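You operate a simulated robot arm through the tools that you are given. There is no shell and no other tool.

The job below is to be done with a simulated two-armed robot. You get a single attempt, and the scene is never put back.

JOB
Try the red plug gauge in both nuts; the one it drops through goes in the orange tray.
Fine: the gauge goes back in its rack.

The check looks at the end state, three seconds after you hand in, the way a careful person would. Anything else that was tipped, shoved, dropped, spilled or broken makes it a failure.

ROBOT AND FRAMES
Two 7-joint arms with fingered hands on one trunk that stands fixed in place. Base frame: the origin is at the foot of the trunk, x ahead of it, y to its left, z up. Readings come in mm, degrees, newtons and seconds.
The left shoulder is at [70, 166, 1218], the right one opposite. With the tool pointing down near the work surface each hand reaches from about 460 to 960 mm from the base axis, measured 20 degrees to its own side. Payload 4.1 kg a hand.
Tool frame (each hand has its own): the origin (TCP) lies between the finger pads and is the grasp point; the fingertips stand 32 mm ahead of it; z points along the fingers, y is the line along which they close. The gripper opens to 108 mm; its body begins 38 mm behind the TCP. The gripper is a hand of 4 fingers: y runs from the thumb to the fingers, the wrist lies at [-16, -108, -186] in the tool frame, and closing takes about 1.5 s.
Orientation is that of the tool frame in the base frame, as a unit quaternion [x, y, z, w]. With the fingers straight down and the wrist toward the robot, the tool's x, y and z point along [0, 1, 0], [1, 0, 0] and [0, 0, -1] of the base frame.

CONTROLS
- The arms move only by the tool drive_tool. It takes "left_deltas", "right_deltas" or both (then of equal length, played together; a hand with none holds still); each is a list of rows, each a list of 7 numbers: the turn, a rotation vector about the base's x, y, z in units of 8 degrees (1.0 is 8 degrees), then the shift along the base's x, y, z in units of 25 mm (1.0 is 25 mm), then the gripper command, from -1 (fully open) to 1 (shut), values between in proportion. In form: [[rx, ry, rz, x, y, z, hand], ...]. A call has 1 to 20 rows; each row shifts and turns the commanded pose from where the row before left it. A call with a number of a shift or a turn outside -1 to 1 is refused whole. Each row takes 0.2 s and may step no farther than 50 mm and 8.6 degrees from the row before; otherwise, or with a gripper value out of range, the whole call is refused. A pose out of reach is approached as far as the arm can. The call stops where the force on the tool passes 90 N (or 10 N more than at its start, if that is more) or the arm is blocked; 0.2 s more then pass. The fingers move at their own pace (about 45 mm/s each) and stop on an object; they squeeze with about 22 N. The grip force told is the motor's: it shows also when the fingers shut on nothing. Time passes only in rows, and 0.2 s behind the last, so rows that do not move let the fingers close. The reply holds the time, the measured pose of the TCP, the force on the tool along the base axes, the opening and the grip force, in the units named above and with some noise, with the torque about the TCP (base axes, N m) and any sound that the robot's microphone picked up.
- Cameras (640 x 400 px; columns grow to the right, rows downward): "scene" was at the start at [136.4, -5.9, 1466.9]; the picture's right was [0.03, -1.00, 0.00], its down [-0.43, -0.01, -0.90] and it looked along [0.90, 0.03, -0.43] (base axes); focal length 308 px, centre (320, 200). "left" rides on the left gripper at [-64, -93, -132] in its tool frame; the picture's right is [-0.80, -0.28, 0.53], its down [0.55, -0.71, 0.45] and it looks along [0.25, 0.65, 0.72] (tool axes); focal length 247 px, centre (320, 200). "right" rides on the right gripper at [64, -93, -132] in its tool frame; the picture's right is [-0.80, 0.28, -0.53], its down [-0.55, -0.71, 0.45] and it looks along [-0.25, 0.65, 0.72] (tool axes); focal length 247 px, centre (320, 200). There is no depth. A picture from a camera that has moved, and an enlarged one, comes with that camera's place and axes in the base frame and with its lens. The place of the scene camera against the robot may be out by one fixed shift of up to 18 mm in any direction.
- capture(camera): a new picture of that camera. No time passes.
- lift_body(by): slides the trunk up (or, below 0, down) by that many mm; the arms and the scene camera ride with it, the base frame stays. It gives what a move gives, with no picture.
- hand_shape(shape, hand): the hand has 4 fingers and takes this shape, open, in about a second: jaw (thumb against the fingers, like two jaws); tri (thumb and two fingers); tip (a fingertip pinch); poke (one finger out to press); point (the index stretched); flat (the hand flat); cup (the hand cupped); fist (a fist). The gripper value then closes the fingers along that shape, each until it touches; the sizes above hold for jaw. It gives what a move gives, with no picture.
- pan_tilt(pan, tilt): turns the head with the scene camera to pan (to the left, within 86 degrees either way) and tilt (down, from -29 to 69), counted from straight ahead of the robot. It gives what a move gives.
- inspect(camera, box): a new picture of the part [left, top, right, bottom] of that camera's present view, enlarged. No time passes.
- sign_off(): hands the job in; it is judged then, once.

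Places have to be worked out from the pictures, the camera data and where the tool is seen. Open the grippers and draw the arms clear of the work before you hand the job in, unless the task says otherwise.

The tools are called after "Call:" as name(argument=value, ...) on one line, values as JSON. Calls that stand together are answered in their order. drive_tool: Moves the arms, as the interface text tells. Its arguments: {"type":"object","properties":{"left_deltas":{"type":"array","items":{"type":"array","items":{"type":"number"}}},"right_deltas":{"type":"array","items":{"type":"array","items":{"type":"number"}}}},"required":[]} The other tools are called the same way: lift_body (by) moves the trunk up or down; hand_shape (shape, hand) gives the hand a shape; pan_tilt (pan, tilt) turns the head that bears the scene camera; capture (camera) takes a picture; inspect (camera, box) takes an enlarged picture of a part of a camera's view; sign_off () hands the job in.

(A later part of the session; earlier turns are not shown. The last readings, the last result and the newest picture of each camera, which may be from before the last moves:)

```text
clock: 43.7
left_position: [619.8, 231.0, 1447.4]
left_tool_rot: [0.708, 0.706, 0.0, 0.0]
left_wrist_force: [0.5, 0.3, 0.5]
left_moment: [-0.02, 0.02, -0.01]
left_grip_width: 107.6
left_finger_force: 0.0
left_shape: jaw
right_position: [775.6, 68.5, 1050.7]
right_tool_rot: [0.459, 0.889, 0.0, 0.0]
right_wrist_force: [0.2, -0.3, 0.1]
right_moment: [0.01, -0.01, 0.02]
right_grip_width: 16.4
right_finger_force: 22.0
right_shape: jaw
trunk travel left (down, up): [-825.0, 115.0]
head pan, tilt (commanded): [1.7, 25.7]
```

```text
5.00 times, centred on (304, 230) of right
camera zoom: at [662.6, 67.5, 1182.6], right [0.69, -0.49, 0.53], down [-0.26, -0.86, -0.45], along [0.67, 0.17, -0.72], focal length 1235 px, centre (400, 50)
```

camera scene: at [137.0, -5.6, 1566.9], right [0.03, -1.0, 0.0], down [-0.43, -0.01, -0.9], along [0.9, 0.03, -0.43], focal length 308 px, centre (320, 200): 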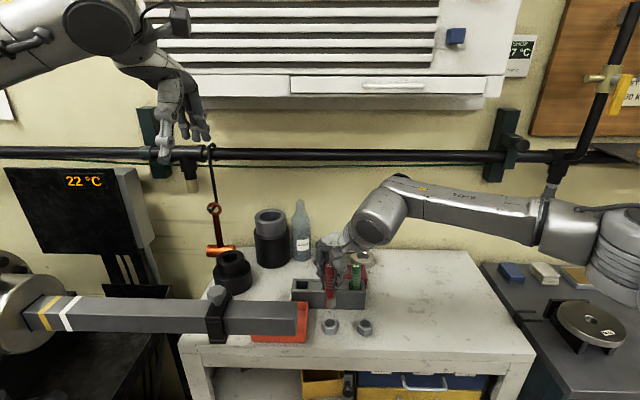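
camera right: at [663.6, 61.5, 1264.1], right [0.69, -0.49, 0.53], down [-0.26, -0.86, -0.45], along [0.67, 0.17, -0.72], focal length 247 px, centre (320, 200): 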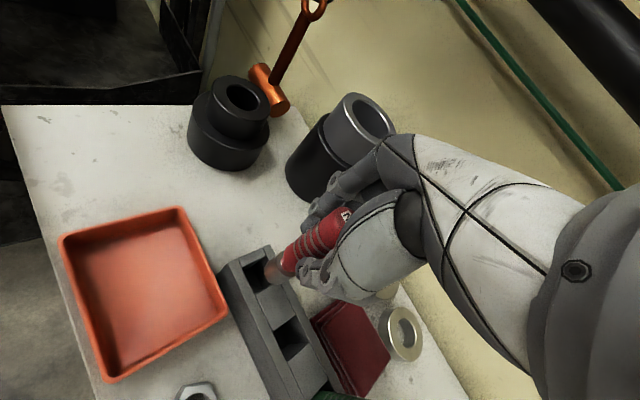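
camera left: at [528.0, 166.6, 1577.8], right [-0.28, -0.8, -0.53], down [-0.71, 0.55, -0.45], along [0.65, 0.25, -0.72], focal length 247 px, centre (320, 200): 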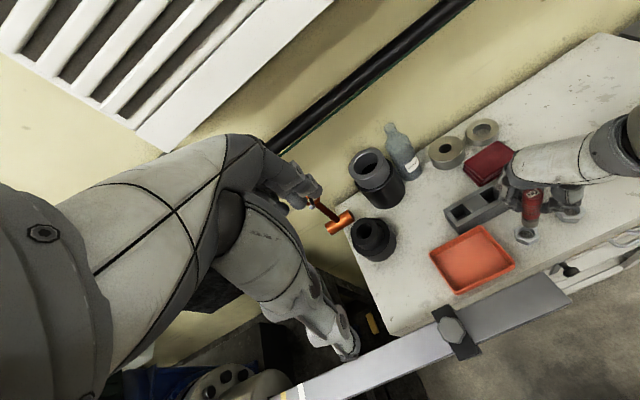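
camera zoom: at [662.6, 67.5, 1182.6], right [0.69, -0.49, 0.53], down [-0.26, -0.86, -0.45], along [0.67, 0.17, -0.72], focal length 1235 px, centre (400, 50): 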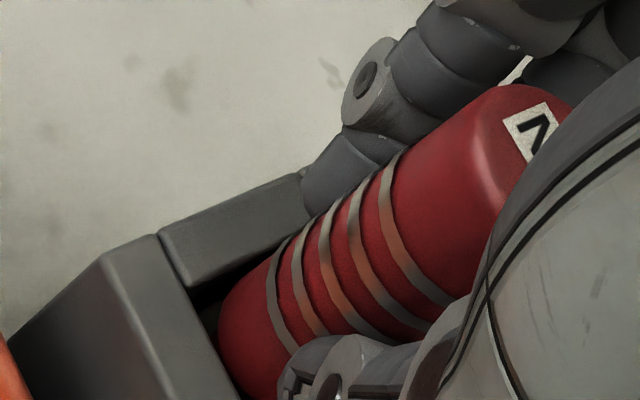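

The gauge's weight has come off the hand, so it stands on its seat. I open the fingers gradually.

Call:
drive_tool(right_deltas=[[0, 0, 0, 0, 0, 0, 0.66], [0, 0, 0, 0, 0, 0, 0.6], [0, 0, 0, 0, 0, 0, 0.5], [0, 0, 0, 0, 0, 0, 0.4], [0, 0, 0, 0, 0, 0, 0.2], [0, 0, 0, 0, 0, 0, 0], [0, 0, 0, 0, 0, 0, -0.3], [0, 0, 0, 0, 0, 0, -0.6], [0, 0, 0, 0, 0, 0, -1], [0, 0, 0, 0, 0, 0, -1], [0, 0, 0, 0, 0, 0, -1], [0, 0, 0, 0, 0, 0, -1]])

Call:
inspect(camera="right", box=[240, 190, 368, 270])

Call:
inspect(camera="left", box=[420, 175, 516, 235])

Call:
inspect(camera="scene", box=[268, 240, 364, 300])

```text
clock: 46.3
left_position: [619.8, 231.7, 1447.6]
left_tool_rot: [0.707, 0.707, 0.0, 0.0]
left_wrist_force: [0.0, -0.5, 0.2]
left_moment: [-0.01, 0.06, -0.01]
left_grip_width: 107.8
left_finger_force: 0.1
left_shape: jaw
right_position: [773.9, 68.6, 1050.5]
right_tool_rot: [0.457, 0.889, -0.001, 0.0]
right_wrist_force: [0.2, 0.5, -0.6]
right_moment: [-0.01, 0.0, 0.03]
right_grip_width: 107.9
right_finger_force: 0.1
right_shape: jaw
trunk travel left (down, up): [-825.0, 115.0]
head pan, tilt (commanded): [1.7, 25.7]
```

```text
5.00 times, centred on (304, 230) of right
camera zoom: at [662.6, 67.4, 1182.5], right [0.69, -0.49, 0.53], down [-0.26, -0.86, -0.45], along [0.67, 0.17, -0.72], focal length 1235 px, centre (400, 50)
```

zoom: 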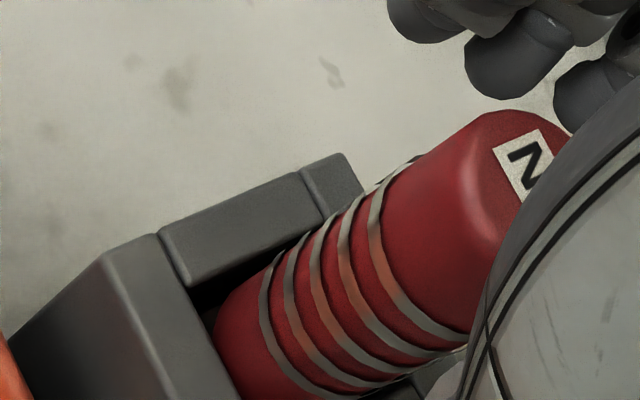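

```text
6.67 times, centred on (468, 205) of left
camera zoom: at [527.4, 166.5, 1578.0], right [-0.28, -0.8, -0.53], down [-0.71, 0.55, -0.45], along [0.65, 0.25, -0.72], focal length 1646 px, centre (-667, 167)
```

zoom: 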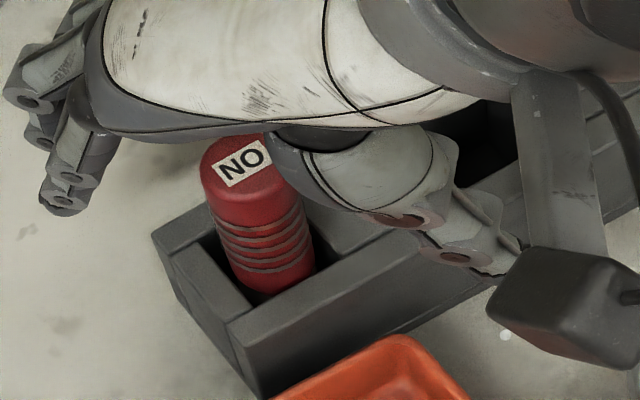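

```text
6.67 times, centred on (316, 270) of scene
camera zoom: at [136.5, -5.7, 1566.9], right [0.03, -1.0, 0.0], down [-0.43, -0.01, -0.9], along [0.9, 0.03, -0.43], focal length 2053 px, centre (347, -267)
```

zoom: 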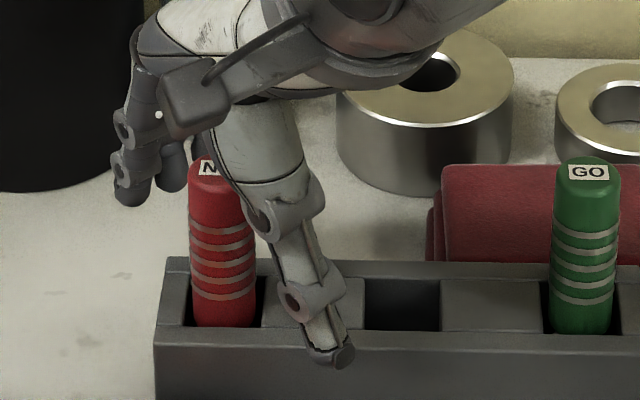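

The red gauge stands upright in its rack, released. I lift the open hand straight up, clear of it.

Call:
drive_tool(right_deltas=[[0, 0, 0, 0, 0, 0.4, -1], [0, 0, 0, 0, 0, 0.6, -1], [0, 0, 0, 0, 0, 0.8, -1], [0, 0, 0, 0, 0, 0.8, -1], [0, 0, 0, 0, 0, 0.8, -1], [0, 0, 0, 0, 0, 0.8, -1], [0, 0, 0, 0, 0, 0, -1]])

Call:
inspect(camera="scene", box=[250, 240, 410, 340])

Call:
inspect(camera="left", box=[420, 175, 516, 235])

Call:
inspect(camera="scene", box=[314, 312, 346, 332])

Call:
inspect(camera="scene", box=[349, 312, 381, 332])

```text
clock: 47.9
left_position: [619.3, 231.1, 1446.7]
left_tool_rot: [0.707, 0.707, 0.0, 0.001]
left_wrist_force: [0.6, -0.4, -0.2]
left_moment: [0.01, -0.01, -0.01]
left_grip_width: 107.5
left_finger_force: 0.0
left_shape: jaw
right_position: [774.9, 68.2, 1153.7]
right_tool_rot: [0.457, 0.889, -0.002, 0.0]
right_wrist_force: [-0.1, -0.1, 0.1]
right_moment: [0.01, -0.04, 0.02]
right_grip_width: 107.8
right_finger_force: 0.1
right_shape: jaw
trunk travel left (down, up): [-825.0, 115.0]
head pan, tilt (commanded): [1.7, 25.7]
```

```text
4.00 times, centred on (330, 290) of scene
camera zoom: at [136.7, -5.7, 1566.9], right [0.03, -1.0, 0.0], down [-0.43, -0.01, -0.9], along [0.9, 0.03, -0.43], focal length 1232 px, centre (280, -160)
```

zoom: 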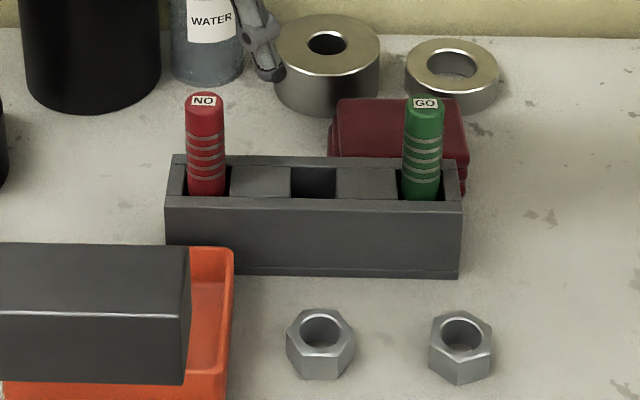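

```text
6.67 times, centred on (468, 205) of left
camera zoom: at [527.7, 166.6, 1577.9], right [-0.28, -0.8, -0.53], down [-0.71, 0.55, -0.45], along [0.65, 0.25, -0.72], focal length 1646 px, centre (-667, 167)
```

zoom: 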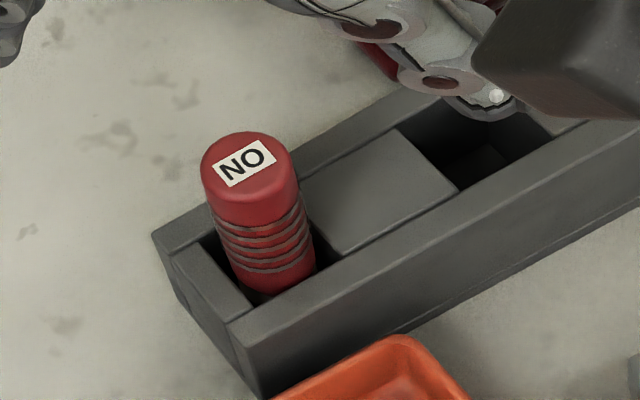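

```text
16.00 times, centred on (330, 322) of scene
camera zoom: at [136.7, -5.7, 1566.9], right [0.03, -1.0, 0.0], down [-0.43, -0.01, -0.9], along [0.9, 0.03, -0.43], focal length 4927 px, centre (160, -1752)
```

zoom: 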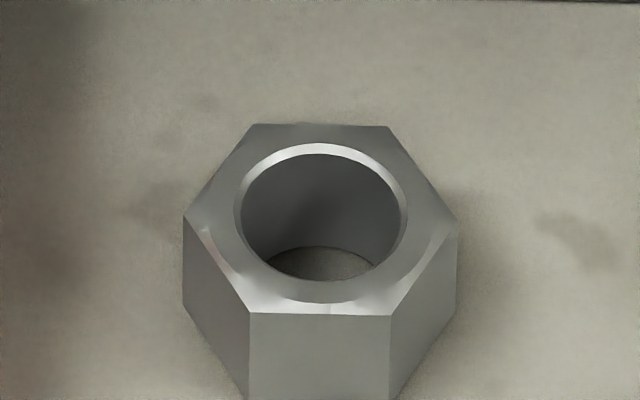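

```text
16.00 times, centred on (365, 322) of scene
camera zoom: at [136.7, -5.7, 1566.9], right [0.03, -1.0, 0.0], down [-0.43, -0.01, -0.9], along [0.9, 0.03, -0.43], focal length 4927 px, centre (-400, -1752)
```

zoom: 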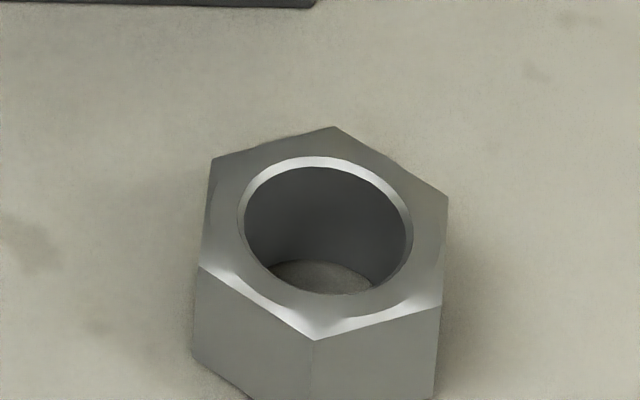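

The red gauge is back upright in its socket, and nut B has not visibly moved. Next comes nut A; its flats face 0°/±60° and a 0° wrist would put my hand camera into the beam, so I move above the nut and test how far toward 60° the wrist can turn there.

Call:
drive_tool(right_deltas=[[0, 0, 0, -0.716, -0.584, 0, -1], [0, 0, 0, -0.716, -0.584, 0, -1], [0, 0, 0, -0.716, -0.584, 0, -1], [0, 0, 0, -0.716, -0.584, 0, -1], [0, 0, 0, -0.716, -0.584, -0.4, -1], [0, 0, 0.5, 0, 0, -0.4, -1], [0, 0, 0.5, 0, 0, -0.4, -1], [0, 0, 0.5, 0, 0, 0, -1], [0, 0, 0.5, 0, 0, 0, -1], [0, 0, 0.5, 0, 0, 0, -1], [0, 0, 0.5, 0, 0, 0, -1], [0, 0, 0, 0, 0, 0, -1]])

Call:
capture(camera="right")

Call:
capture(camera="scene")

```text
clock: 50.5
left_position: [618.6, 231.9, 1447.6]
left_tool_rot: [0.707, 0.707, 0.0, 0.0]
left_wrist_force: [0.4, -1.1, -0.1]
left_moment: [-0.01, 0.03, -0.01]
left_grip_width: 107.6
left_finger_force: 0.0
left_shape: jaw
right_position: [686.5, -3.3, 1123.5]
right_tool_rot: [0.394, 0.919, 0.0, 0.001]
right_wrist_force: [-0.4, 1.3, -0.6]
right_moment: [-0.02, -0.01, 0.04]
right_grip_width: 107.6
right_finger_force: 0.0
right_shape: jaw
right hand out of reach, approached as far as the arm can: row 8, 9, 10, 11
trunk travel left (down, up): [-825.0, 115.0]
head pan, tilt (commanded): [1.7, 25.7]
```

```text
taken
camera right: at [575.1, -21.1, 1255.7], right [0.75, -0.38, 0.53], down [-0.13, -0.88, -0.45], along [0.64, 0.27, -0.72], focal length 247 px, centre (320, 200)
```

right: 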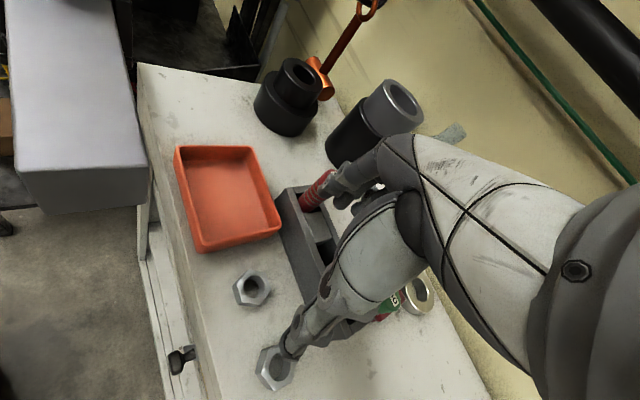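

```text
taken
camera scene: at [136.5, -5.6, 1566.9], right [0.03, -1.0, 0.0], down [-0.43, -0.01, -0.9], along [0.9, 0.03, -0.43], focal length 308 px, centre (320, 200)
```

scene: 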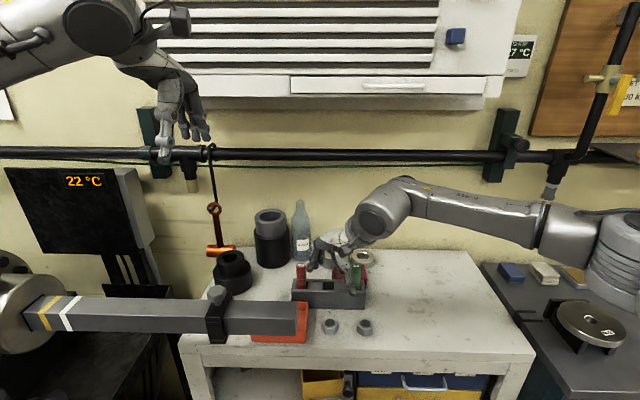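

Yaw reaches about 44° here and seems to grow as the hand gets lower relative to the shoulder. I raise the trunk by another 110 mm and test again.

Call:
lift_body(by=110)

Call:
drive_tool(right_deltas=[[0, 0, 0, 0, 0, -0.8, -1], [0, 0, 0, 0, 0, -0.8, -1], [0, 0, 0, 0, 0, -0.8, -1], [0, 0, 0, 0, 0, -0.8, -1], [0, 0, 0, 0, 0, -0.8, -1], [0, 0, 0.5, 0, 0, 0, -1], [0, 0, 0.5, 0, 0, 0, -1], [0, 0, 0.5, 0, 0, 0, -1], [0, 0, 0.5, 0, 0, 0, -1], [0, 0, 0, 0, 0, 0, -1]])

Call:
capture(camera="scene")

```text
clock: 52.0
left_position: [619.8, 231.9, 1556.1]
left_tool_rot: [0.707, 0.707, 0.0, 0.0]
left_wrist_force: [0.3, -0.2, 0.1]
left_moment: [0.02, 0.01, 0.01]
left_grip_width: 107.4
left_finger_force: 0.1
left_shape: jaw
right_position: [686.4, -4.9, 1233.8]
right_tool_rot: [0.395, 0.919, 0.001, 0.0]
right_wrist_force: [0.1, -1.0, -0.4]
right_moment: [-0.01, -0.03, 0.02]
right_grip_width: 107.8
right_finger_force: 0.0
right_shape: jaw
trunk travel left (down, up): [-935.0, 5.0]
head pan, tilt (commanded): [1.7, 25.7]
```

```text
clock: 54.1
left_position: [619.6, 231.2, 1556.4]
left_tool_rot: [0.707, 0.708, 0.0, 0.0]
left_wrist_force: [-0.2, 0.8, 0.5]
left_moment: [0.01, 0.02, -0.01]
left_grip_width: 107.6
left_finger_force: 0.0
left_shape: jaw
right_position: [685.2, -2.9, 1133.5]
right_tool_rot: [0.395, 0.919, 0.0, 0.0]
right_wrist_force: [0.0, 0.6, -0.6]
right_moment: [0.01, 0.05, -0.01]
right_grip_width: 107.4
right_finger_force: 0.1
right_shape: jaw
right hand out of reach, approached as far as the arm can: row 6, 7, 8, 9
trunk travel left (down, up): [-935.0, 5.0]
head pan, tilt (commanded): [1.7, 25.7]
```

```text
taken
camera scene: at [136.3, -5.8, 1677.0], right [0.03, -1.0, 0.0], down [-0.43, -0.01, -0.9], along [0.9, 0.03, -0.43], focal length 308 px, centre (320, 200)
```

scene: 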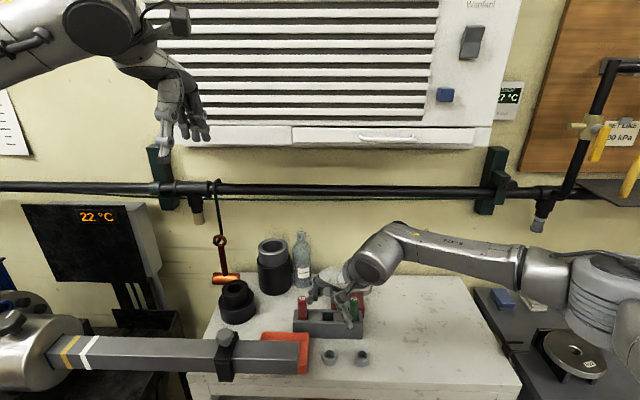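

Raising the trunk did not widen the yaw, so about 44° is the practical limit, 16° off nut A's flats; the closing jaws can square the nut up. I lower the left camera arm back for a closer view, narrow the right gripper to about 52 mm, and descend to z ≈ 1060 above nut A.

Call:
drive_tool(left_deltas=[[0, 0, 0, 0, 0, -0.88, -1], [0, 0, 0, 0, 0, -0.88, -1], [0, 0, 0, 0, 0, -0.88, -1], [0, 0, 0, 0, 0, -0.88, -1], [0, 0, 0, 0, 0, -0.88, -1], [0, 0, 0, 0, 0, 0, -1], [0, 0, 0, 0, 0, 0, -1]], right_deltas=[[0, 0, 0, 0, -0.06, 0, 0.037], [0, 0, 0, 0, 0, 0, 0.037], [0, 0, 0, 0, 0, -0.73, 0.037], [0, 0, 0, 0, 0, -0.73, 0.037], [0, 0, 0, 0, 0, -0.73, 0.037], [0, 0, 0, 0, 0, -0.73, 0.037], [0, 0, 0, 0, 0, 0, 0.037]])

Call:
capture(camera="right")

Call:
inspect(camera="left", box=[450, 170, 610, 270])

Call:
inspect(camera="scene", box=[270, 280, 430, 380])

```text
clock: 55.8
left_position: [620.3, 230.0, 1445.7]
left_tool_rot: [0.707, 0.707, 0.001, 0.001]
left_wrist_force: [-0.2, 0.0, 0.3]
left_moment: [-0.02, 0.02, -0.01]
left_grip_width: 107.5
left_finger_force: 0.0
left_shape: jaw
right_position: [686.9, -6.7, 1062.7]
right_tool_rot: [0.395, 0.919, 0.0, 0.0]
right_wrist_force: [0.4, -0.3, 0.2]
right_moment: [-0.02, 0.02, 0.0]
right_grip_width: 52.4
right_finger_force: 0.0
right_shape: jaw
trunk travel left (down, up): [-935.0, 5.0]
head pan, tilt (commanded): [1.7, 25.7]
```

```text
taken
camera right: at [575.6, -22.9, 1194.2], right [0.75, -0.38, 0.53], down [-0.13, -0.88, -0.45], along [0.64, 0.27, -0.72], focal length 247 px, centre (320, 200)
```

right: 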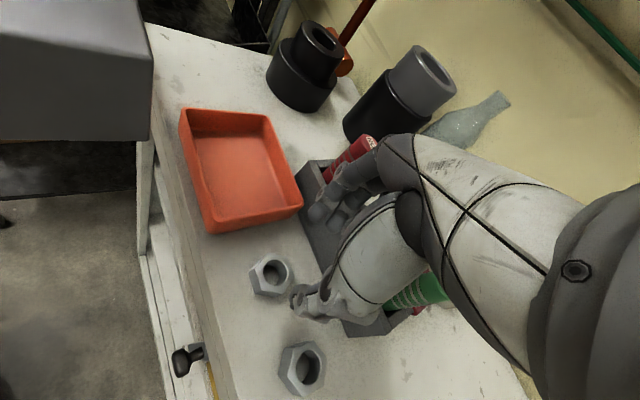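

```text
4.00 times, centred on (530, 220) of left
camera zoom: at [528.1, 164.8, 1576.8], right [-0.28, -0.8, -0.53], down [-0.71, 0.55, -0.45], along [0.65, 0.25, -0.72], focal length 988 px, centre (-520, 120)
```

zoom: 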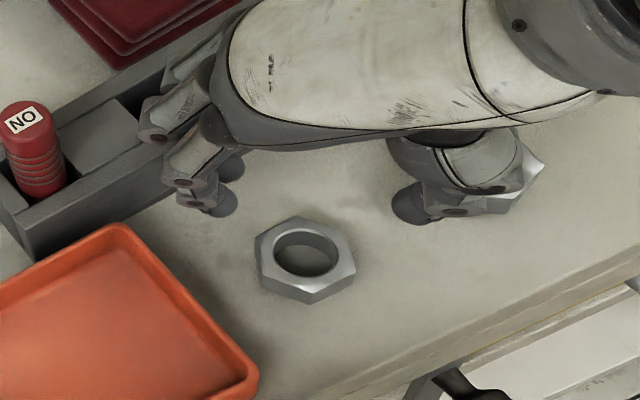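

```text
4.00 times, centred on (350, 330) of scene
camera zoom: at [136.2, -6.1, 1677.0], right [0.03, -1.0, 0.0], down [-0.43, -0.01, -0.9], along [0.9, 0.03, -0.43], focal length 1232 px, centre (200, -320)
```

zoom: 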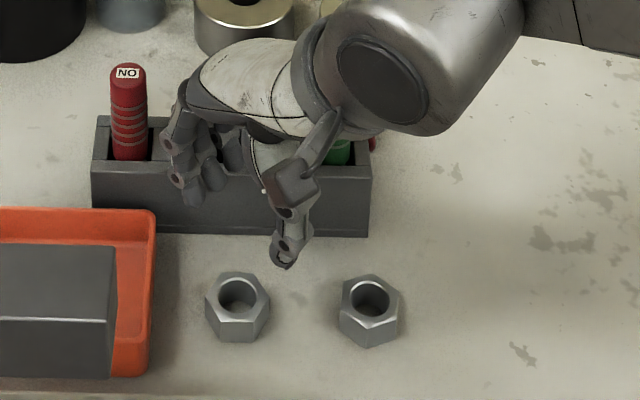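

The fingers clear the tray and rack, though a knuckle will pass close to the rack front. I zoom in to pin down the nut's offset from the jaw axis before descending.

Call:
inspect(camera="right", box=[220, 190, 348, 310])

Call:
inspect(camera="left", box=[480, 190, 576, 250])

```text
3.33 times, centred on (284, 250) of right
camera zoom: at [575.6, -22.9, 1194.2], right [0.75, -0.38, 0.53], down [-0.13, -0.88, -0.45], along [0.64, 0.27, -0.72], focal length 823 px, centre (440, 33)
```

zoom: 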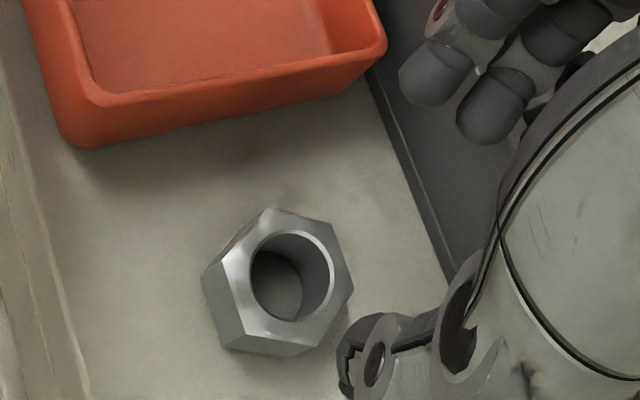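

```text
6.67 times, centred on (528, 220) of left
camera zoom: at [528.1, 164.8, 1576.8], right [-0.28, -0.8, -0.53], down [-0.71, 0.55, -0.45], along [0.65, 0.25, -0.72], focal length 1646 px, centre (-1067, 67)
```

zoom: 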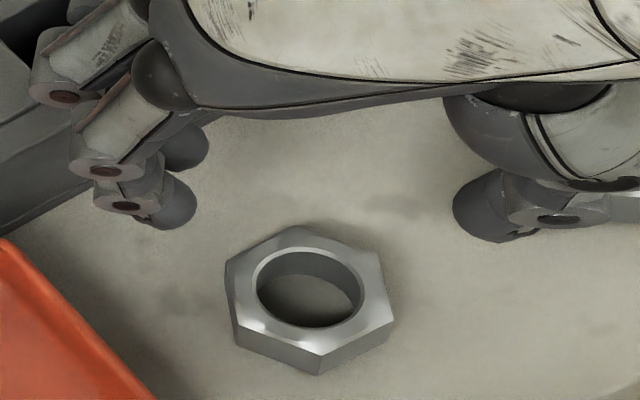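

The nut sits about 3 mm toward the robot from the jaw axis. I correct by (-3.7, -1) mm, which also moves the knuckle away from the rack, and descend to TCP z ≈ 1010 with tips just above the nut top.

Call:
drive_tool(right_deltas=[[0, 0, 0, -0.148, -0.04, 0, 0.037], [0, 0, 0, 0, 0, -0.7, 0.037], [0, 0, 0, 0, 0, -0.7, 0.037], [0, 0, 0, 0, 0, -0.7, 0.037], [0, 0, 0, 0, 0, 0, 0.037]])

Call:
inspect(camera="right", box=[220, 170, 380, 290])

Call:
inspect(camera="left", box=[480, 190, 576, 250])

Call:
inspect(camera="scene", box=[280, 310, 376, 370])

```text
clock: 57.0
left_position: [621.2, 230.4, 1446.3]
left_tool_rot: [0.707, 0.707, 0.0, 0.0]
left_wrist_force: [-0.8, 0.4, 0.0]
left_moment: [0.03, 0.0, 0.0]
left_grip_width: 107.5
left_finger_force: 0.1
left_shape: jaw
right_position: [681.4, -6.3, 1009.1]
right_tool_rot: [0.395, 0.919, 0.0, 0.0]
right_wrist_force: [0.6, 0.4, 0.0]
right_moment: [0.05, 0.02, -0.01]
right_grip_width: 52.2
right_finger_force: 0.1
right_shape: jaw
trunk travel left (down, up): [-935.0, 5.0]
head pan, tilt (commanded): [1.7, 25.7]
```

```text
3.33 times, centred on (300, 230) of right
camera zoom: at [570.6, -23.4, 1141.3], right [0.75, -0.38, 0.53], down [-0.13, -0.88, -0.45], along [0.64, 0.27, -0.72], focal length 823 px, centre (387, 100)
```

zoom: 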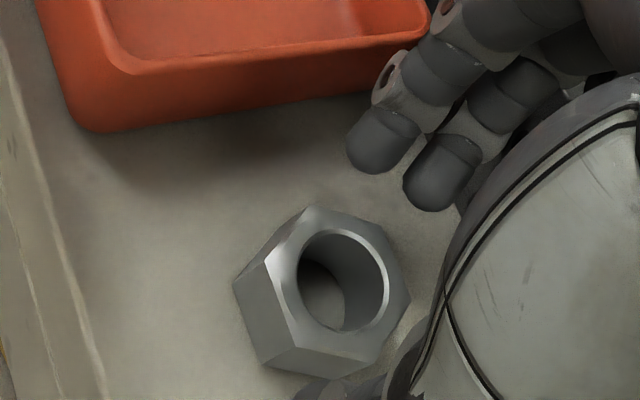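

```text
6.67 times, centred on (528, 220) of left
camera zoom: at [528.2, 165.1, 1576.9], right [-0.28, -0.8, -0.53], down [-0.71, 0.55, -0.45], along [0.65, 0.25, -0.72], focal length 1646 px, centre (-1067, 67)
```

zoom: 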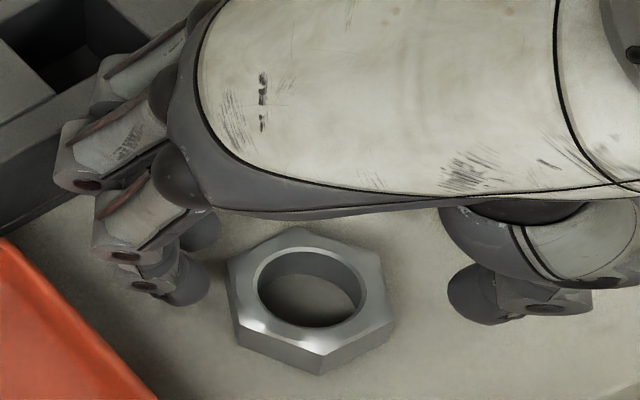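

```text
6.67 times, centred on (328, 340) of scene
camera zoom: at [136.3, -5.9, 1677.0], right [0.03, -1.0, 0.0], down [-0.43, -0.01, -0.9], along [0.9, 0.03, -0.43], focal length 2053 px, centre (267, -733)
```

zoom: 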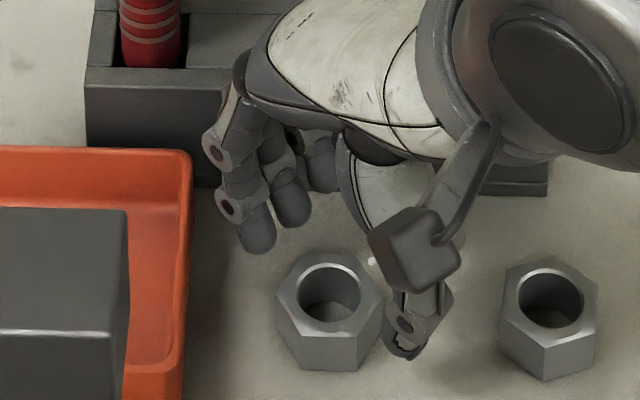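

The farthest finger's knuckle would come within a few millimetres of the rack front if I went lower. I raise the hand and try the three-finger "tri" shape, which should fold that finger away.

Call:
drive_tool(right_deltas=[[0, 0, 0, 0, 0, 0.8, 0.037], [0, 0, 0, 0, 0, 0.8, 0.037], [0, 0, 0, 0, 0, 0.8, 0.037], [0, 0, 0, 0, 0, 0.8, 0.037], [0, 0, 0, 0, 0, 0.8, 0.037], [0, 0, 0, 0, 0, 0, 0.037]])

Call:
hand_shape(shape="tri", hand="right")

Call:
capture(camera="right")

Call:
inspect(camera="left", box=[450, 150, 610, 250])

Call:
inspect(camera="scene", box=[270, 260, 430, 360])

```text
clock: 58.4
left_position: [620.9, 230.4, 1444.7]
left_tool_rot: [0.707, 0.707, -0.001, 0.0]
left_wrist_force: [0.1, 0.1, 0.2]
left_moment: [0.0, -0.01, -0.03]
left_grip_width: 107.8
left_finger_force: 0.1
left_shape: jaw
right_position: [679.9, -7.7, 1109.9]
right_tool_rot: [0.395, 0.919, 0.0, 0.0]
right_wrist_force: [0.2, 0.5, 0.5]
right_moment: [0.01, 0.04, 0.01]
right_grip_width: 52.7
right_finger_force: 0.0
right_shape: jaw
trunk travel left (down, up): [-935.0, 5.0]
head pan, tilt (commanded): [1.7, 25.7]
```

```text
clock: 59.2
left_position: [620.4, 229.3, 1445.3]
left_tool_rot: [0.707, 0.707, 0.0, 0.0]
left_wrist_force: [-0.2, 0.3, -0.5]
left_moment: [-0.01, 0.01, 0.01]
left_grip_width: 107.6
left_finger_force: 0.0
left_shape: jaw
right_position: [680.2, -7.9, 1109.7]
right_tool_rot: [0.394, 0.919, 0.0, -0.001]
right_wrist_force: [-0.8, 0.0, -0.2]
right_moment: [0.01, -0.04, -0.02]
right_grip_width: 107.5
right_finger_force: 0.0
right_shape: tri
trunk travel left (down, up): [-935.0, 5.0]
head pan, tilt (commanded): [1.7, 25.7]
```

```text
taken
camera right: at [569.0, -24.0, 1241.9], right [0.75, -0.38, 0.53], down [-0.13, -0.88, -0.45], along [0.64, 0.27, -0.72], focal length 247 px, centre (320, 200)
```

right: 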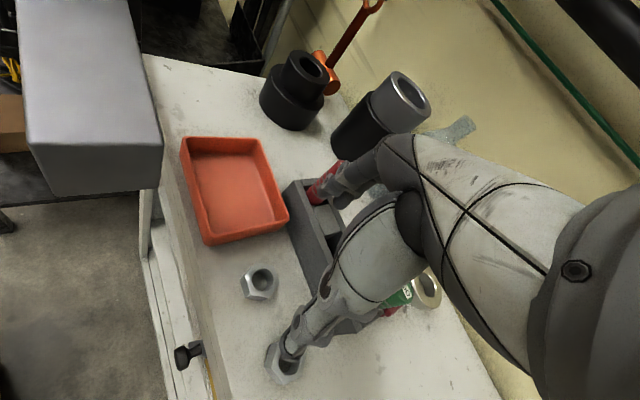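

```text
4.00 times, centred on (530, 200) of left
camera zoom: at [528.4, 165.1, 1576.8], right [-0.28, -0.8, -0.53], down [-0.71, 0.55, -0.45], along [0.65, 0.25, -0.72], focal length 988 px, centre (-520, 200)
```

zoom: 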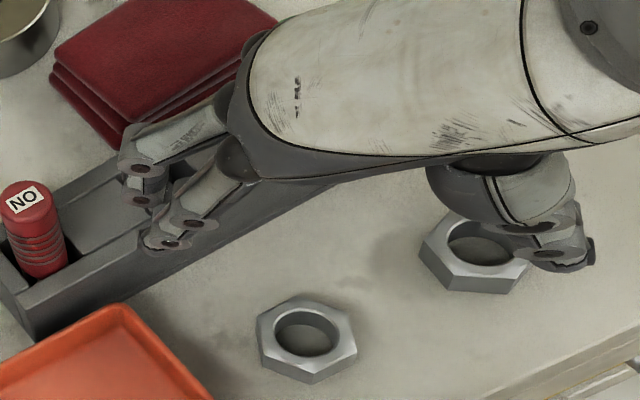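

```text
4.00 times, centred on (350, 310) of scene
camera zoom: at [136.5, -5.8, 1676.9], right [0.03, -1.0, 0.0], down [-0.43, -0.01, -0.9], along [0.9, 0.03, -0.43], focal length 1232 px, centre (200, -240)
```

zoom: 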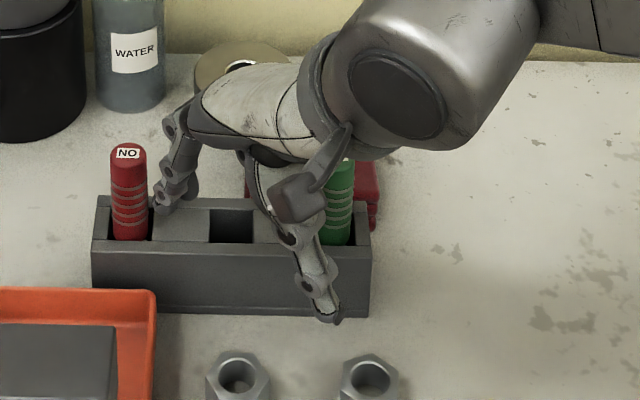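

In "tri" the third finger is folded and only index and middle oppose the thumb. I narrow to about 54 mm at this height and check the geometry.

Call:
drive_tool(right_deltas=[[0, 0, 0, 0.1, 0.02, 0, 0], [0, 0, 0, 0, 0, 0, 0], [0, 0, 0, 0, 0, 0, 0], [0, 0, 0, 0, 0, 0, 0], [0, 0, 0, 0, 0, -0.8, 0], [0, 0, 0, 0, 0, -0.8, 0], [0, 0, 0, 0, 0, 0, 0]])

Call:
capture(camera="right")

Call:
inspect(camera="left", box=[460, 180, 588, 260])

Call:
inspect(camera="scene", box=[280, 290, 408, 370])

```text
clock: 60.9
left_position: [619.6, 230.1, 1446.0]
left_tool_rot: [0.707, 0.707, 0.0, -0.001]
left_wrist_force: [0.3, 0.0, -0.4]
left_moment: [0.0, -0.01, 0.02]
left_grip_width: 107.3
left_finger_force: 0.1
left_shape: jaw
right_position: [681.7, -7.0, 1071.2]
right_tool_rot: [0.395, 0.919, 0.0, 0.0]
right_wrist_force: [-0.3, 0.4, 0.3]
right_moment: [-0.01, -0.02, -0.01]
right_grip_width: 54.1
right_finger_force: 0.1
right_shape: tri
trunk travel left (down, up): [-935.0, 5.0]
head pan, tilt (commanded): [1.7, 25.7]
```

```text
taken
camera right: at [571.0, -23.9, 1201.5], right [0.75, -0.38, 0.53], down [-0.13, -0.88, -0.45], along [0.64, 0.27, -0.72], focal length 247 px, centre (320, 200)
```

right: 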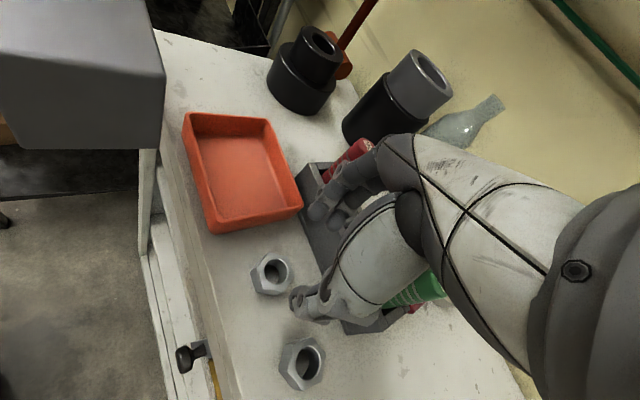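

```text
5.00 times, centred on (524, 220) of left
camera zoom: at [528.1, 165.1, 1576.9], right [-0.28, -0.8, -0.53], down [-0.71, 0.55, -0.45], along [0.65, 0.25, -0.72], focal length 1235 px, centre (-700, 100)
```

zoom: 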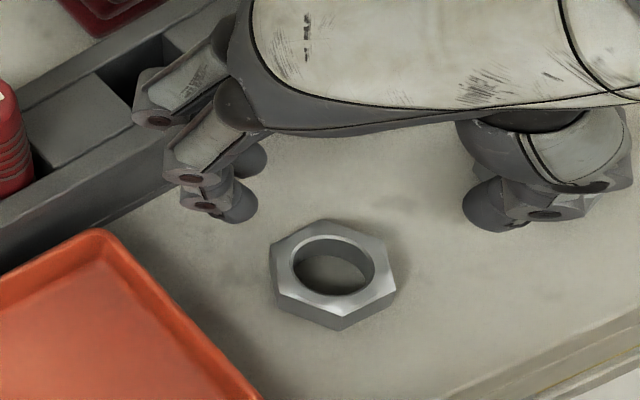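

```text
5.00 times, centred on (344, 330) of scene
camera zoom: at [136.2, -5.8, 1677.0], right [0.03, -1.0, 0.0], down [-0.43, -0.01, -0.9], along [0.9, 0.03, -0.43], focal length 1540 px, centre (200, -450)
```

zoom: 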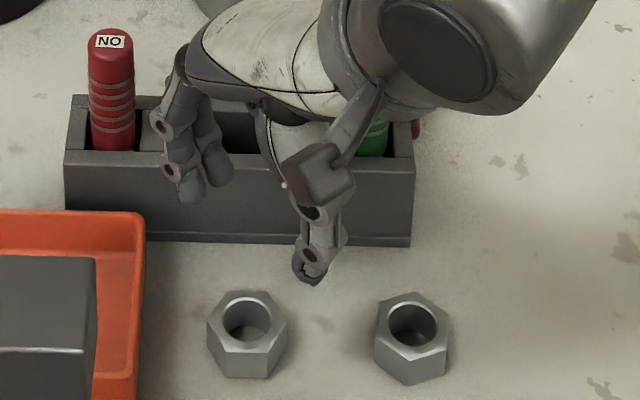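

Index and middle tips and the thumb tip sit symmetrically about the tool axis, and the rack side is now free. I nudge (+1,+1) mm and descend to TCP z ≈ 1012 for a last check above the nut.

Call:
drive_tool(right_deltas=[[0, 0, 0, 0.04, 0.04, 0, 0], [0, 0, 0, 0, 0, -0.8, 0], [0, 0, 0, 0, 0, -0.8, 0], [0, 0, 0, 0, 0, -0.7, 0], [0, 0, 0, 0, 0, 0, 0]])

Call:
inspect(camera="right", box=[220, 170, 380, 290])

Call:
inspect(camera="left", box=[480, 190, 576, 250])

Call:
inspect(camera="scene", box=[280, 310, 376, 370])

```text
clock: 62.0
left_position: [620.3, 228.9, 1446.8]
left_tool_rot: [0.707, 0.707, 0.0, 0.0]
left_wrist_force: [-0.1, -1.2, -0.2]
left_moment: [0.02, -0.01, -0.01]
left_grip_width: 107.4
left_finger_force: 0.0
left_shape: jaw
right_position: [685.5, -7.2, 1009.4]
right_tool_rot: [0.395, 0.919, 0.0, 0.0]
right_wrist_force: [0.0, 0.1, -0.6]
right_moment: [0.01, 0.0, -0.01]
right_grip_width: 54.6
right_finger_force: 0.1
right_shape: tri
trunk travel left (down, up): [-935.0, 5.0]
head pan, tilt (commanded): [1.7, 25.7]
```

```text
3.33 times, centred on (300, 230) of right
camera zoom: at [575.1, -23.1, 1141.6], right [0.75, -0.38, 0.53], down [-0.13, -0.88, -0.45], along [0.64, 0.27, -0.72], focal length 823 px, centre (387, 100)
```

zoom: 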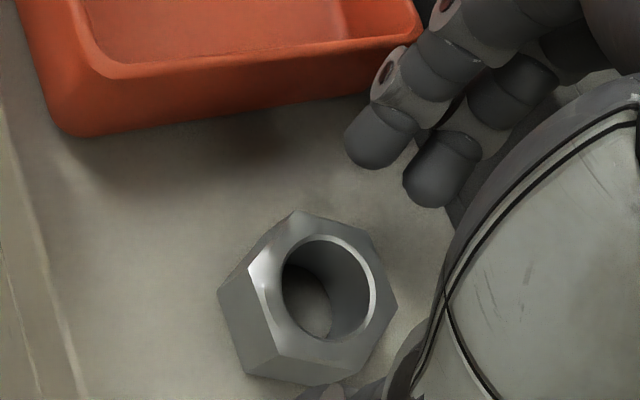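

```text
6.67 times, centred on (528, 220) of left
camera zoom: at [528.2, 165.2, 1576.9], right [-0.28, -0.8, -0.53], down [-0.71, 0.55, -0.45], along [0.65, 0.25, -0.72], focal length 1646 px, centre (-1067, 67)
```

zoom: 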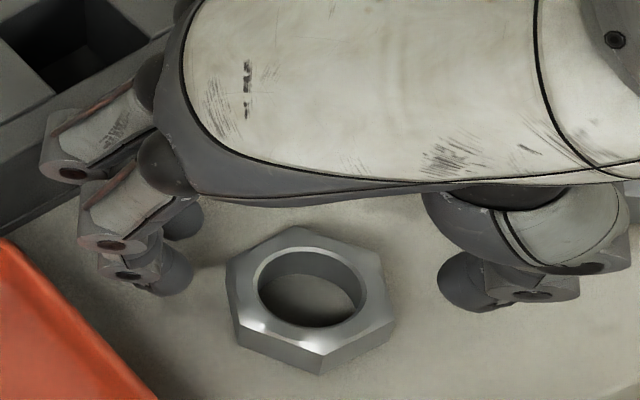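

```text
6.67 times, centred on (328, 340) of scene
camera zoom: at [136.3, -5.7, 1677.0], right [0.03, -1.0, 0.0], down [-0.43, -0.01, -0.9], along [0.9, 0.03, -0.43], focal length 2053 px, centre (267, -733)
```

zoom: 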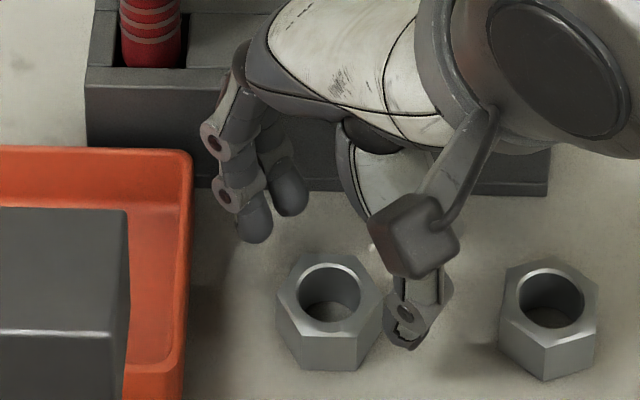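

The nut is about 3 mm toward the thumb side of the jaw axis now. I shift -3 mm in x and descend about 15 mm so the tips straddle the nut just above the bench.

Call:
drive_tool(right_deltas=[[0, 0, 0, -0.12, 0, 0, 0], [0, 0, 0, 0, 0, -0.16, 0], [0, 0, 0, 0, 0, -0.16, 0], [0, 0, 0, 0, 0, -0.16, 0], [0, 0, 0, 0, 0, -0.12, 0], [0, 0, 0, 0, 0, 0, 0]])

Call:
inspect(camera="right", box=[220, 150, 380, 270])

Call:
inspect(camera="left", box=[480, 190, 576, 250])

Call:
inspect(camera="scene", box=[280, 310, 376, 370])

```text
clock: 63.5
left_position: [621.0, 229.0, 1445.6]
left_tool_rot: [0.707, 0.707, 0.0, 0.001]
left_wrist_force: [0.5, 0.0, 0.2]
left_moment: [0.0, 0.0, 0.0]
left_grip_width: 107.7
left_finger_force: 0.2
left_shape: jaw
right_position: [682.7, -4.8, 995.8]
right_tool_rot: [0.395, 0.919, 0.0, 0.0]
right_wrist_force: [0.0, 0.5, 0.0]
right_moment: [0.0, 0.02, 0.02]
right_grip_width: 54.2
right_finger_force: 0.0
right_shape: tri
trunk travel left (down, up): [-935.0, 5.0]
head pan, tilt (commanded): [1.7, 25.7]
```

```text
3.33 times, centred on (300, 210) of right
camera zoom: at [572.5, -22.3, 1127.8], right [0.75, -0.38, 0.53], down [-0.13, -0.88, -0.45], along [0.64, 0.27, -0.72], focal length 823 px, centre (387, 167)
```

zoom: 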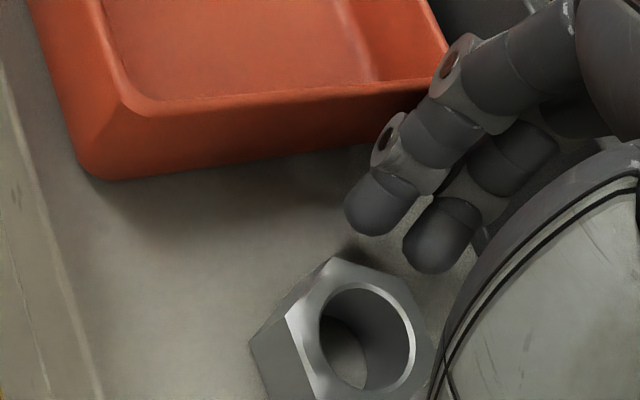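

```text
6.67 times, centred on (528, 220) of left
camera zoom: at [528.4, 165.2, 1576.8], right [-0.28, -0.8, -0.53], down [-0.71, 0.55, -0.45], along [0.65, 0.25, -0.72], focal length 1646 px, centre (-1067, 67)
```

zoom: 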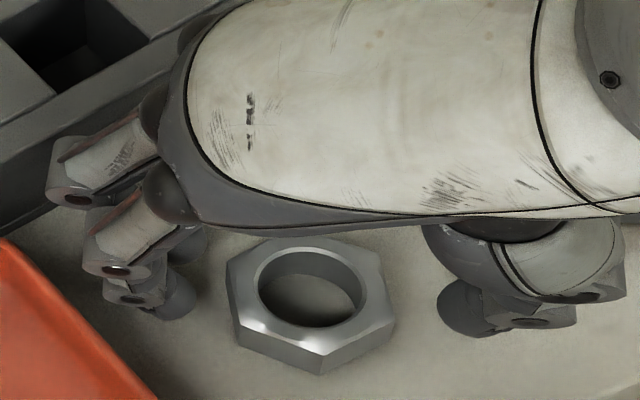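

```text
6.67 times, centred on (328, 340) of scene
camera zoom: at [136.5, -5.7, 1676.9], right [0.03, -1.0, 0.0], down [-0.43, -0.01, -0.9], along [0.9, 0.03, -0.43], focal length 2053 px, centre (267, -733)
```

zoom: 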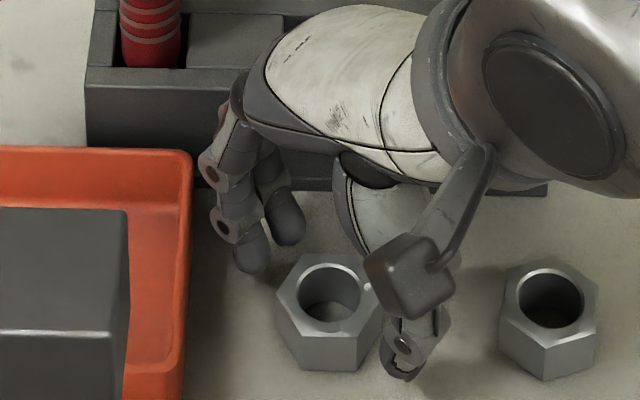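

The jaws are centred on the nut within about 1 mm with the tips 5–7 mm above the bench and no contact force. I close the fingers on nut A.

Call:
drive_tool(right_deltas=[[0, 0, 0, 0, 0, 0, 0.2], [0, 0, 0, 0, 0, 0, 0.3], [0, 0, 0, 0, 0, 0, 0.4], [0, 0, 0, 0, 0, 0, 0.6], [0, 0, 0, 0, 0, 0, 1], [0, 0, 0, 0, 0, 0, 1], [0, 0, 0, 0, 0, 0, 1], [0, 0, 0, 0, 0, 0, 1], [0, 0, 0, 0, 0, 0, 1]])

Call:
inspect(camera="right", box=[220, 150, 380, 270])

Call:
inspect(camera="left", box=[480, 190, 576, 250])

Call:
inspect(camera="scene", box=[280, 310, 376, 370])

```text
clock: 65.5
left_position: [619.5, 229.6, 1446.2]
left_tool_rot: [0.707, 0.707, 0.001, 0.001]
left_wrist_force: [-0.4, -0.2, -0.3]
left_moment: [0.0, -0.02, 0.03]
left_grip_width: 107.5
left_finger_force: 0.1
left_shape: jaw
right_position: [683.6, -5.1, 995.6]
right_tool_rot: [0.394, 0.919, 0.0, 0.0]
right_wrist_force: [0.3, 0.2, -0.4]
right_moment: [-0.04, 0.03, 0.01]
right_grip_width: 30.7
right_finger_force: 21.9
right_shape: tri
trunk travel left (down, up): [-935.0, 5.0]
head pan, tilt (commanded): [1.7, 25.7]
```

```text
3.33 times, centred on (300, 210) of right
camera zoom: at [572.5, -22.4, 1127.9], right [0.75, -0.38, 0.53], down [-0.13, -0.88, -0.45], along [0.64, 0.27, -0.72], focal length 823 px, centre (387, 167)
```

zoom: 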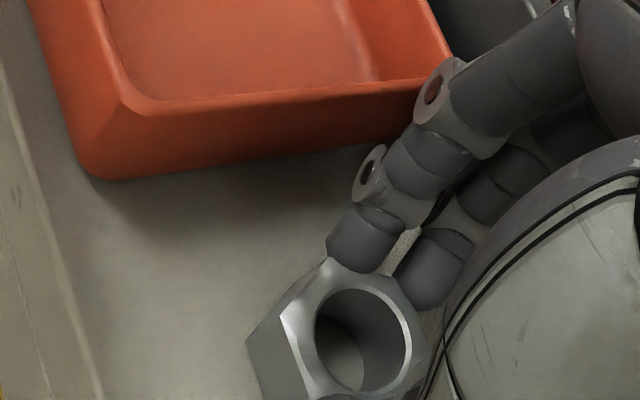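

```text
6.67 times, centred on (528, 220) of left
camera zoom: at [528.4, 165.1, 1576.8], right [-0.28, -0.8, -0.53], down [-0.71, 0.55, -0.45], along [0.65, 0.25, -0.72], focal length 1646 px, centre (-1067, 67)
```

zoom: 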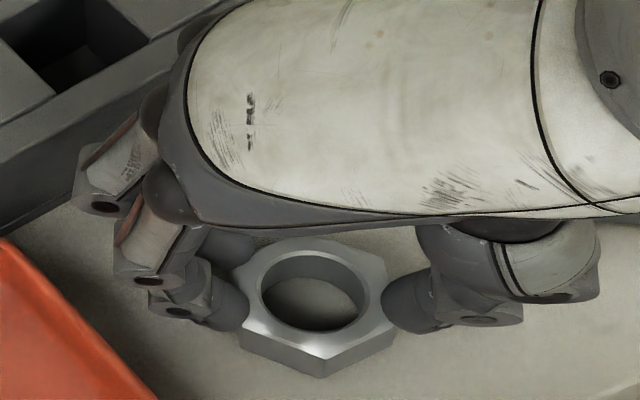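

```text
6.67 times, centred on (328, 340) of scene
camera zoom: at [136.5, -5.8, 1676.9], right [0.03, -1.0, 0.0], down [-0.43, -0.01, -0.9], along [0.9, 0.03, -0.43], focal length 2053 px, centre (267, -733)
```

zoom: 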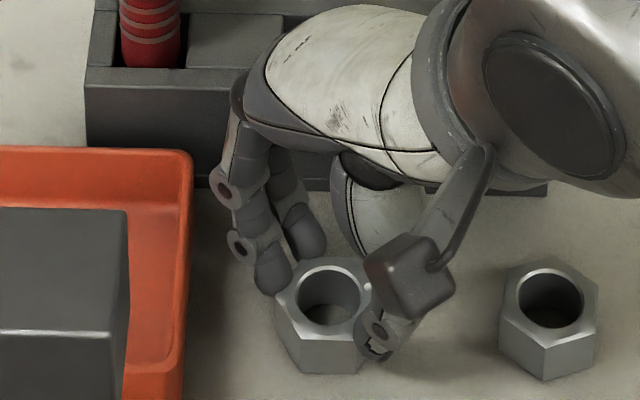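

The nut is held between thumb, index and middle at 22 N. I lift 8 mm slowly and check that it comes along level.

Call:
drive_tool(right_deltas=[[0, 0, 0, 0, 0, 0.04, 1], [0, 0, 0, 0, 0, 0.08, 1], [0, 0, 0, 0, 0, 0.1, 1], [0, 0, 0, 0, 0, 0.1, 1], [0, 0, 0, 0, 0, 0, 1]])

Call:
inspect(camera="right", box=[220, 150, 380, 270])

Call:
inspect(camera="left", box=[480, 190, 576, 250])

Call:
inspect(camera="scene", box=[280, 310, 376, 370])

```text
clock: 66.7
left_position: [621.3, 230.2, 1445.6]
left_tool_rot: [0.707, 0.707, -0.001, 0.0]
left_wrist_force: [-0.6, -0.6, 0.0]
left_moment: [0.01, -0.03, -0.01]
left_grip_width: 107.9
left_finger_force: 0.0
left_shape: jaw
right_position: [682.2, -5.2, 1001.8]
right_tool_rot: [0.394, 0.919, 0.0, 0.0]
right_wrist_force: [-0.3, 0.0, -1.1]
right_moment: [-0.01, 0.0, -0.01]
right_grip_width: 31.0
right_finger_force: 22.0
right_shape: tri
trunk travel left (down, up): [-935.0, 5.0]
head pan, tilt (commanded): [1.7, 25.7]
```

```text
3.33 times, centred on (300, 210) of right
camera zoom: at [571.2, -22.5, 1135.7], right [0.75, -0.38, 0.53], down [-0.13, -0.88, -0.45], along [0.64, 0.27, -0.72], focal length 823 px, centre (387, 167)
```

zoom: 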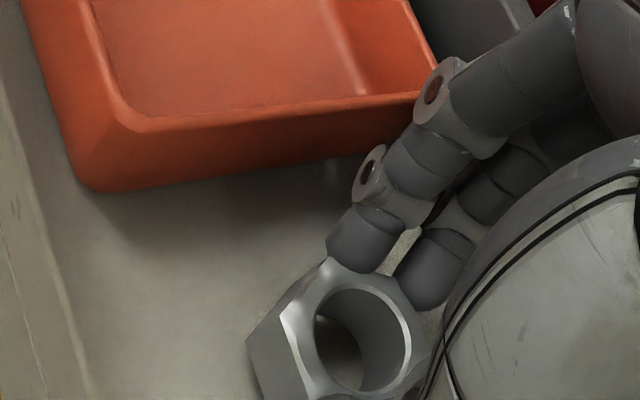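

```text
6.67 times, centred on (528, 220) of left
camera zoom: at [528.6, 165.1, 1576.8], right [-0.28, -0.8, -0.53], down [-0.71, 0.55, -0.45], along [0.65, 0.25, -0.72], focal length 1646 px, centre (-1067, 67)
```

zoom: 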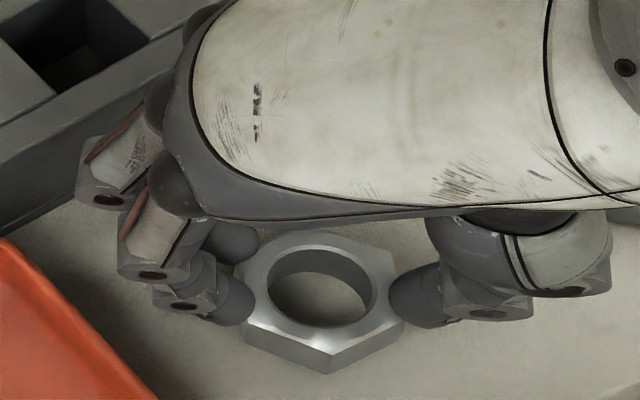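

```text
6.67 times, centred on (328, 340) of scene
camera zoom: at [136.7, -5.8, 1676.9], right [0.03, -1.0, 0.0], down [-0.43, -0.01, -0.9], along [0.9, 0.03, -0.43], focal length 2053 px, centre (267, -733)
```

zoom: 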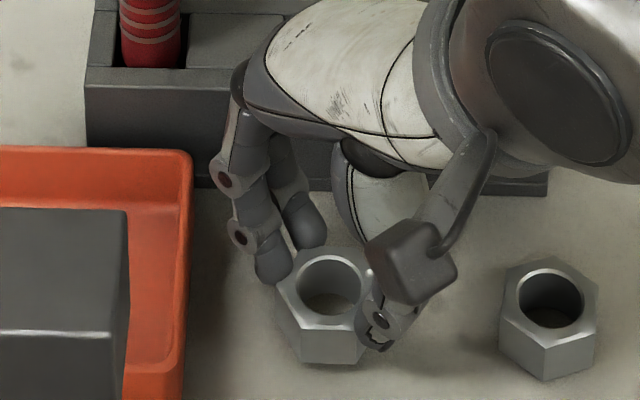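

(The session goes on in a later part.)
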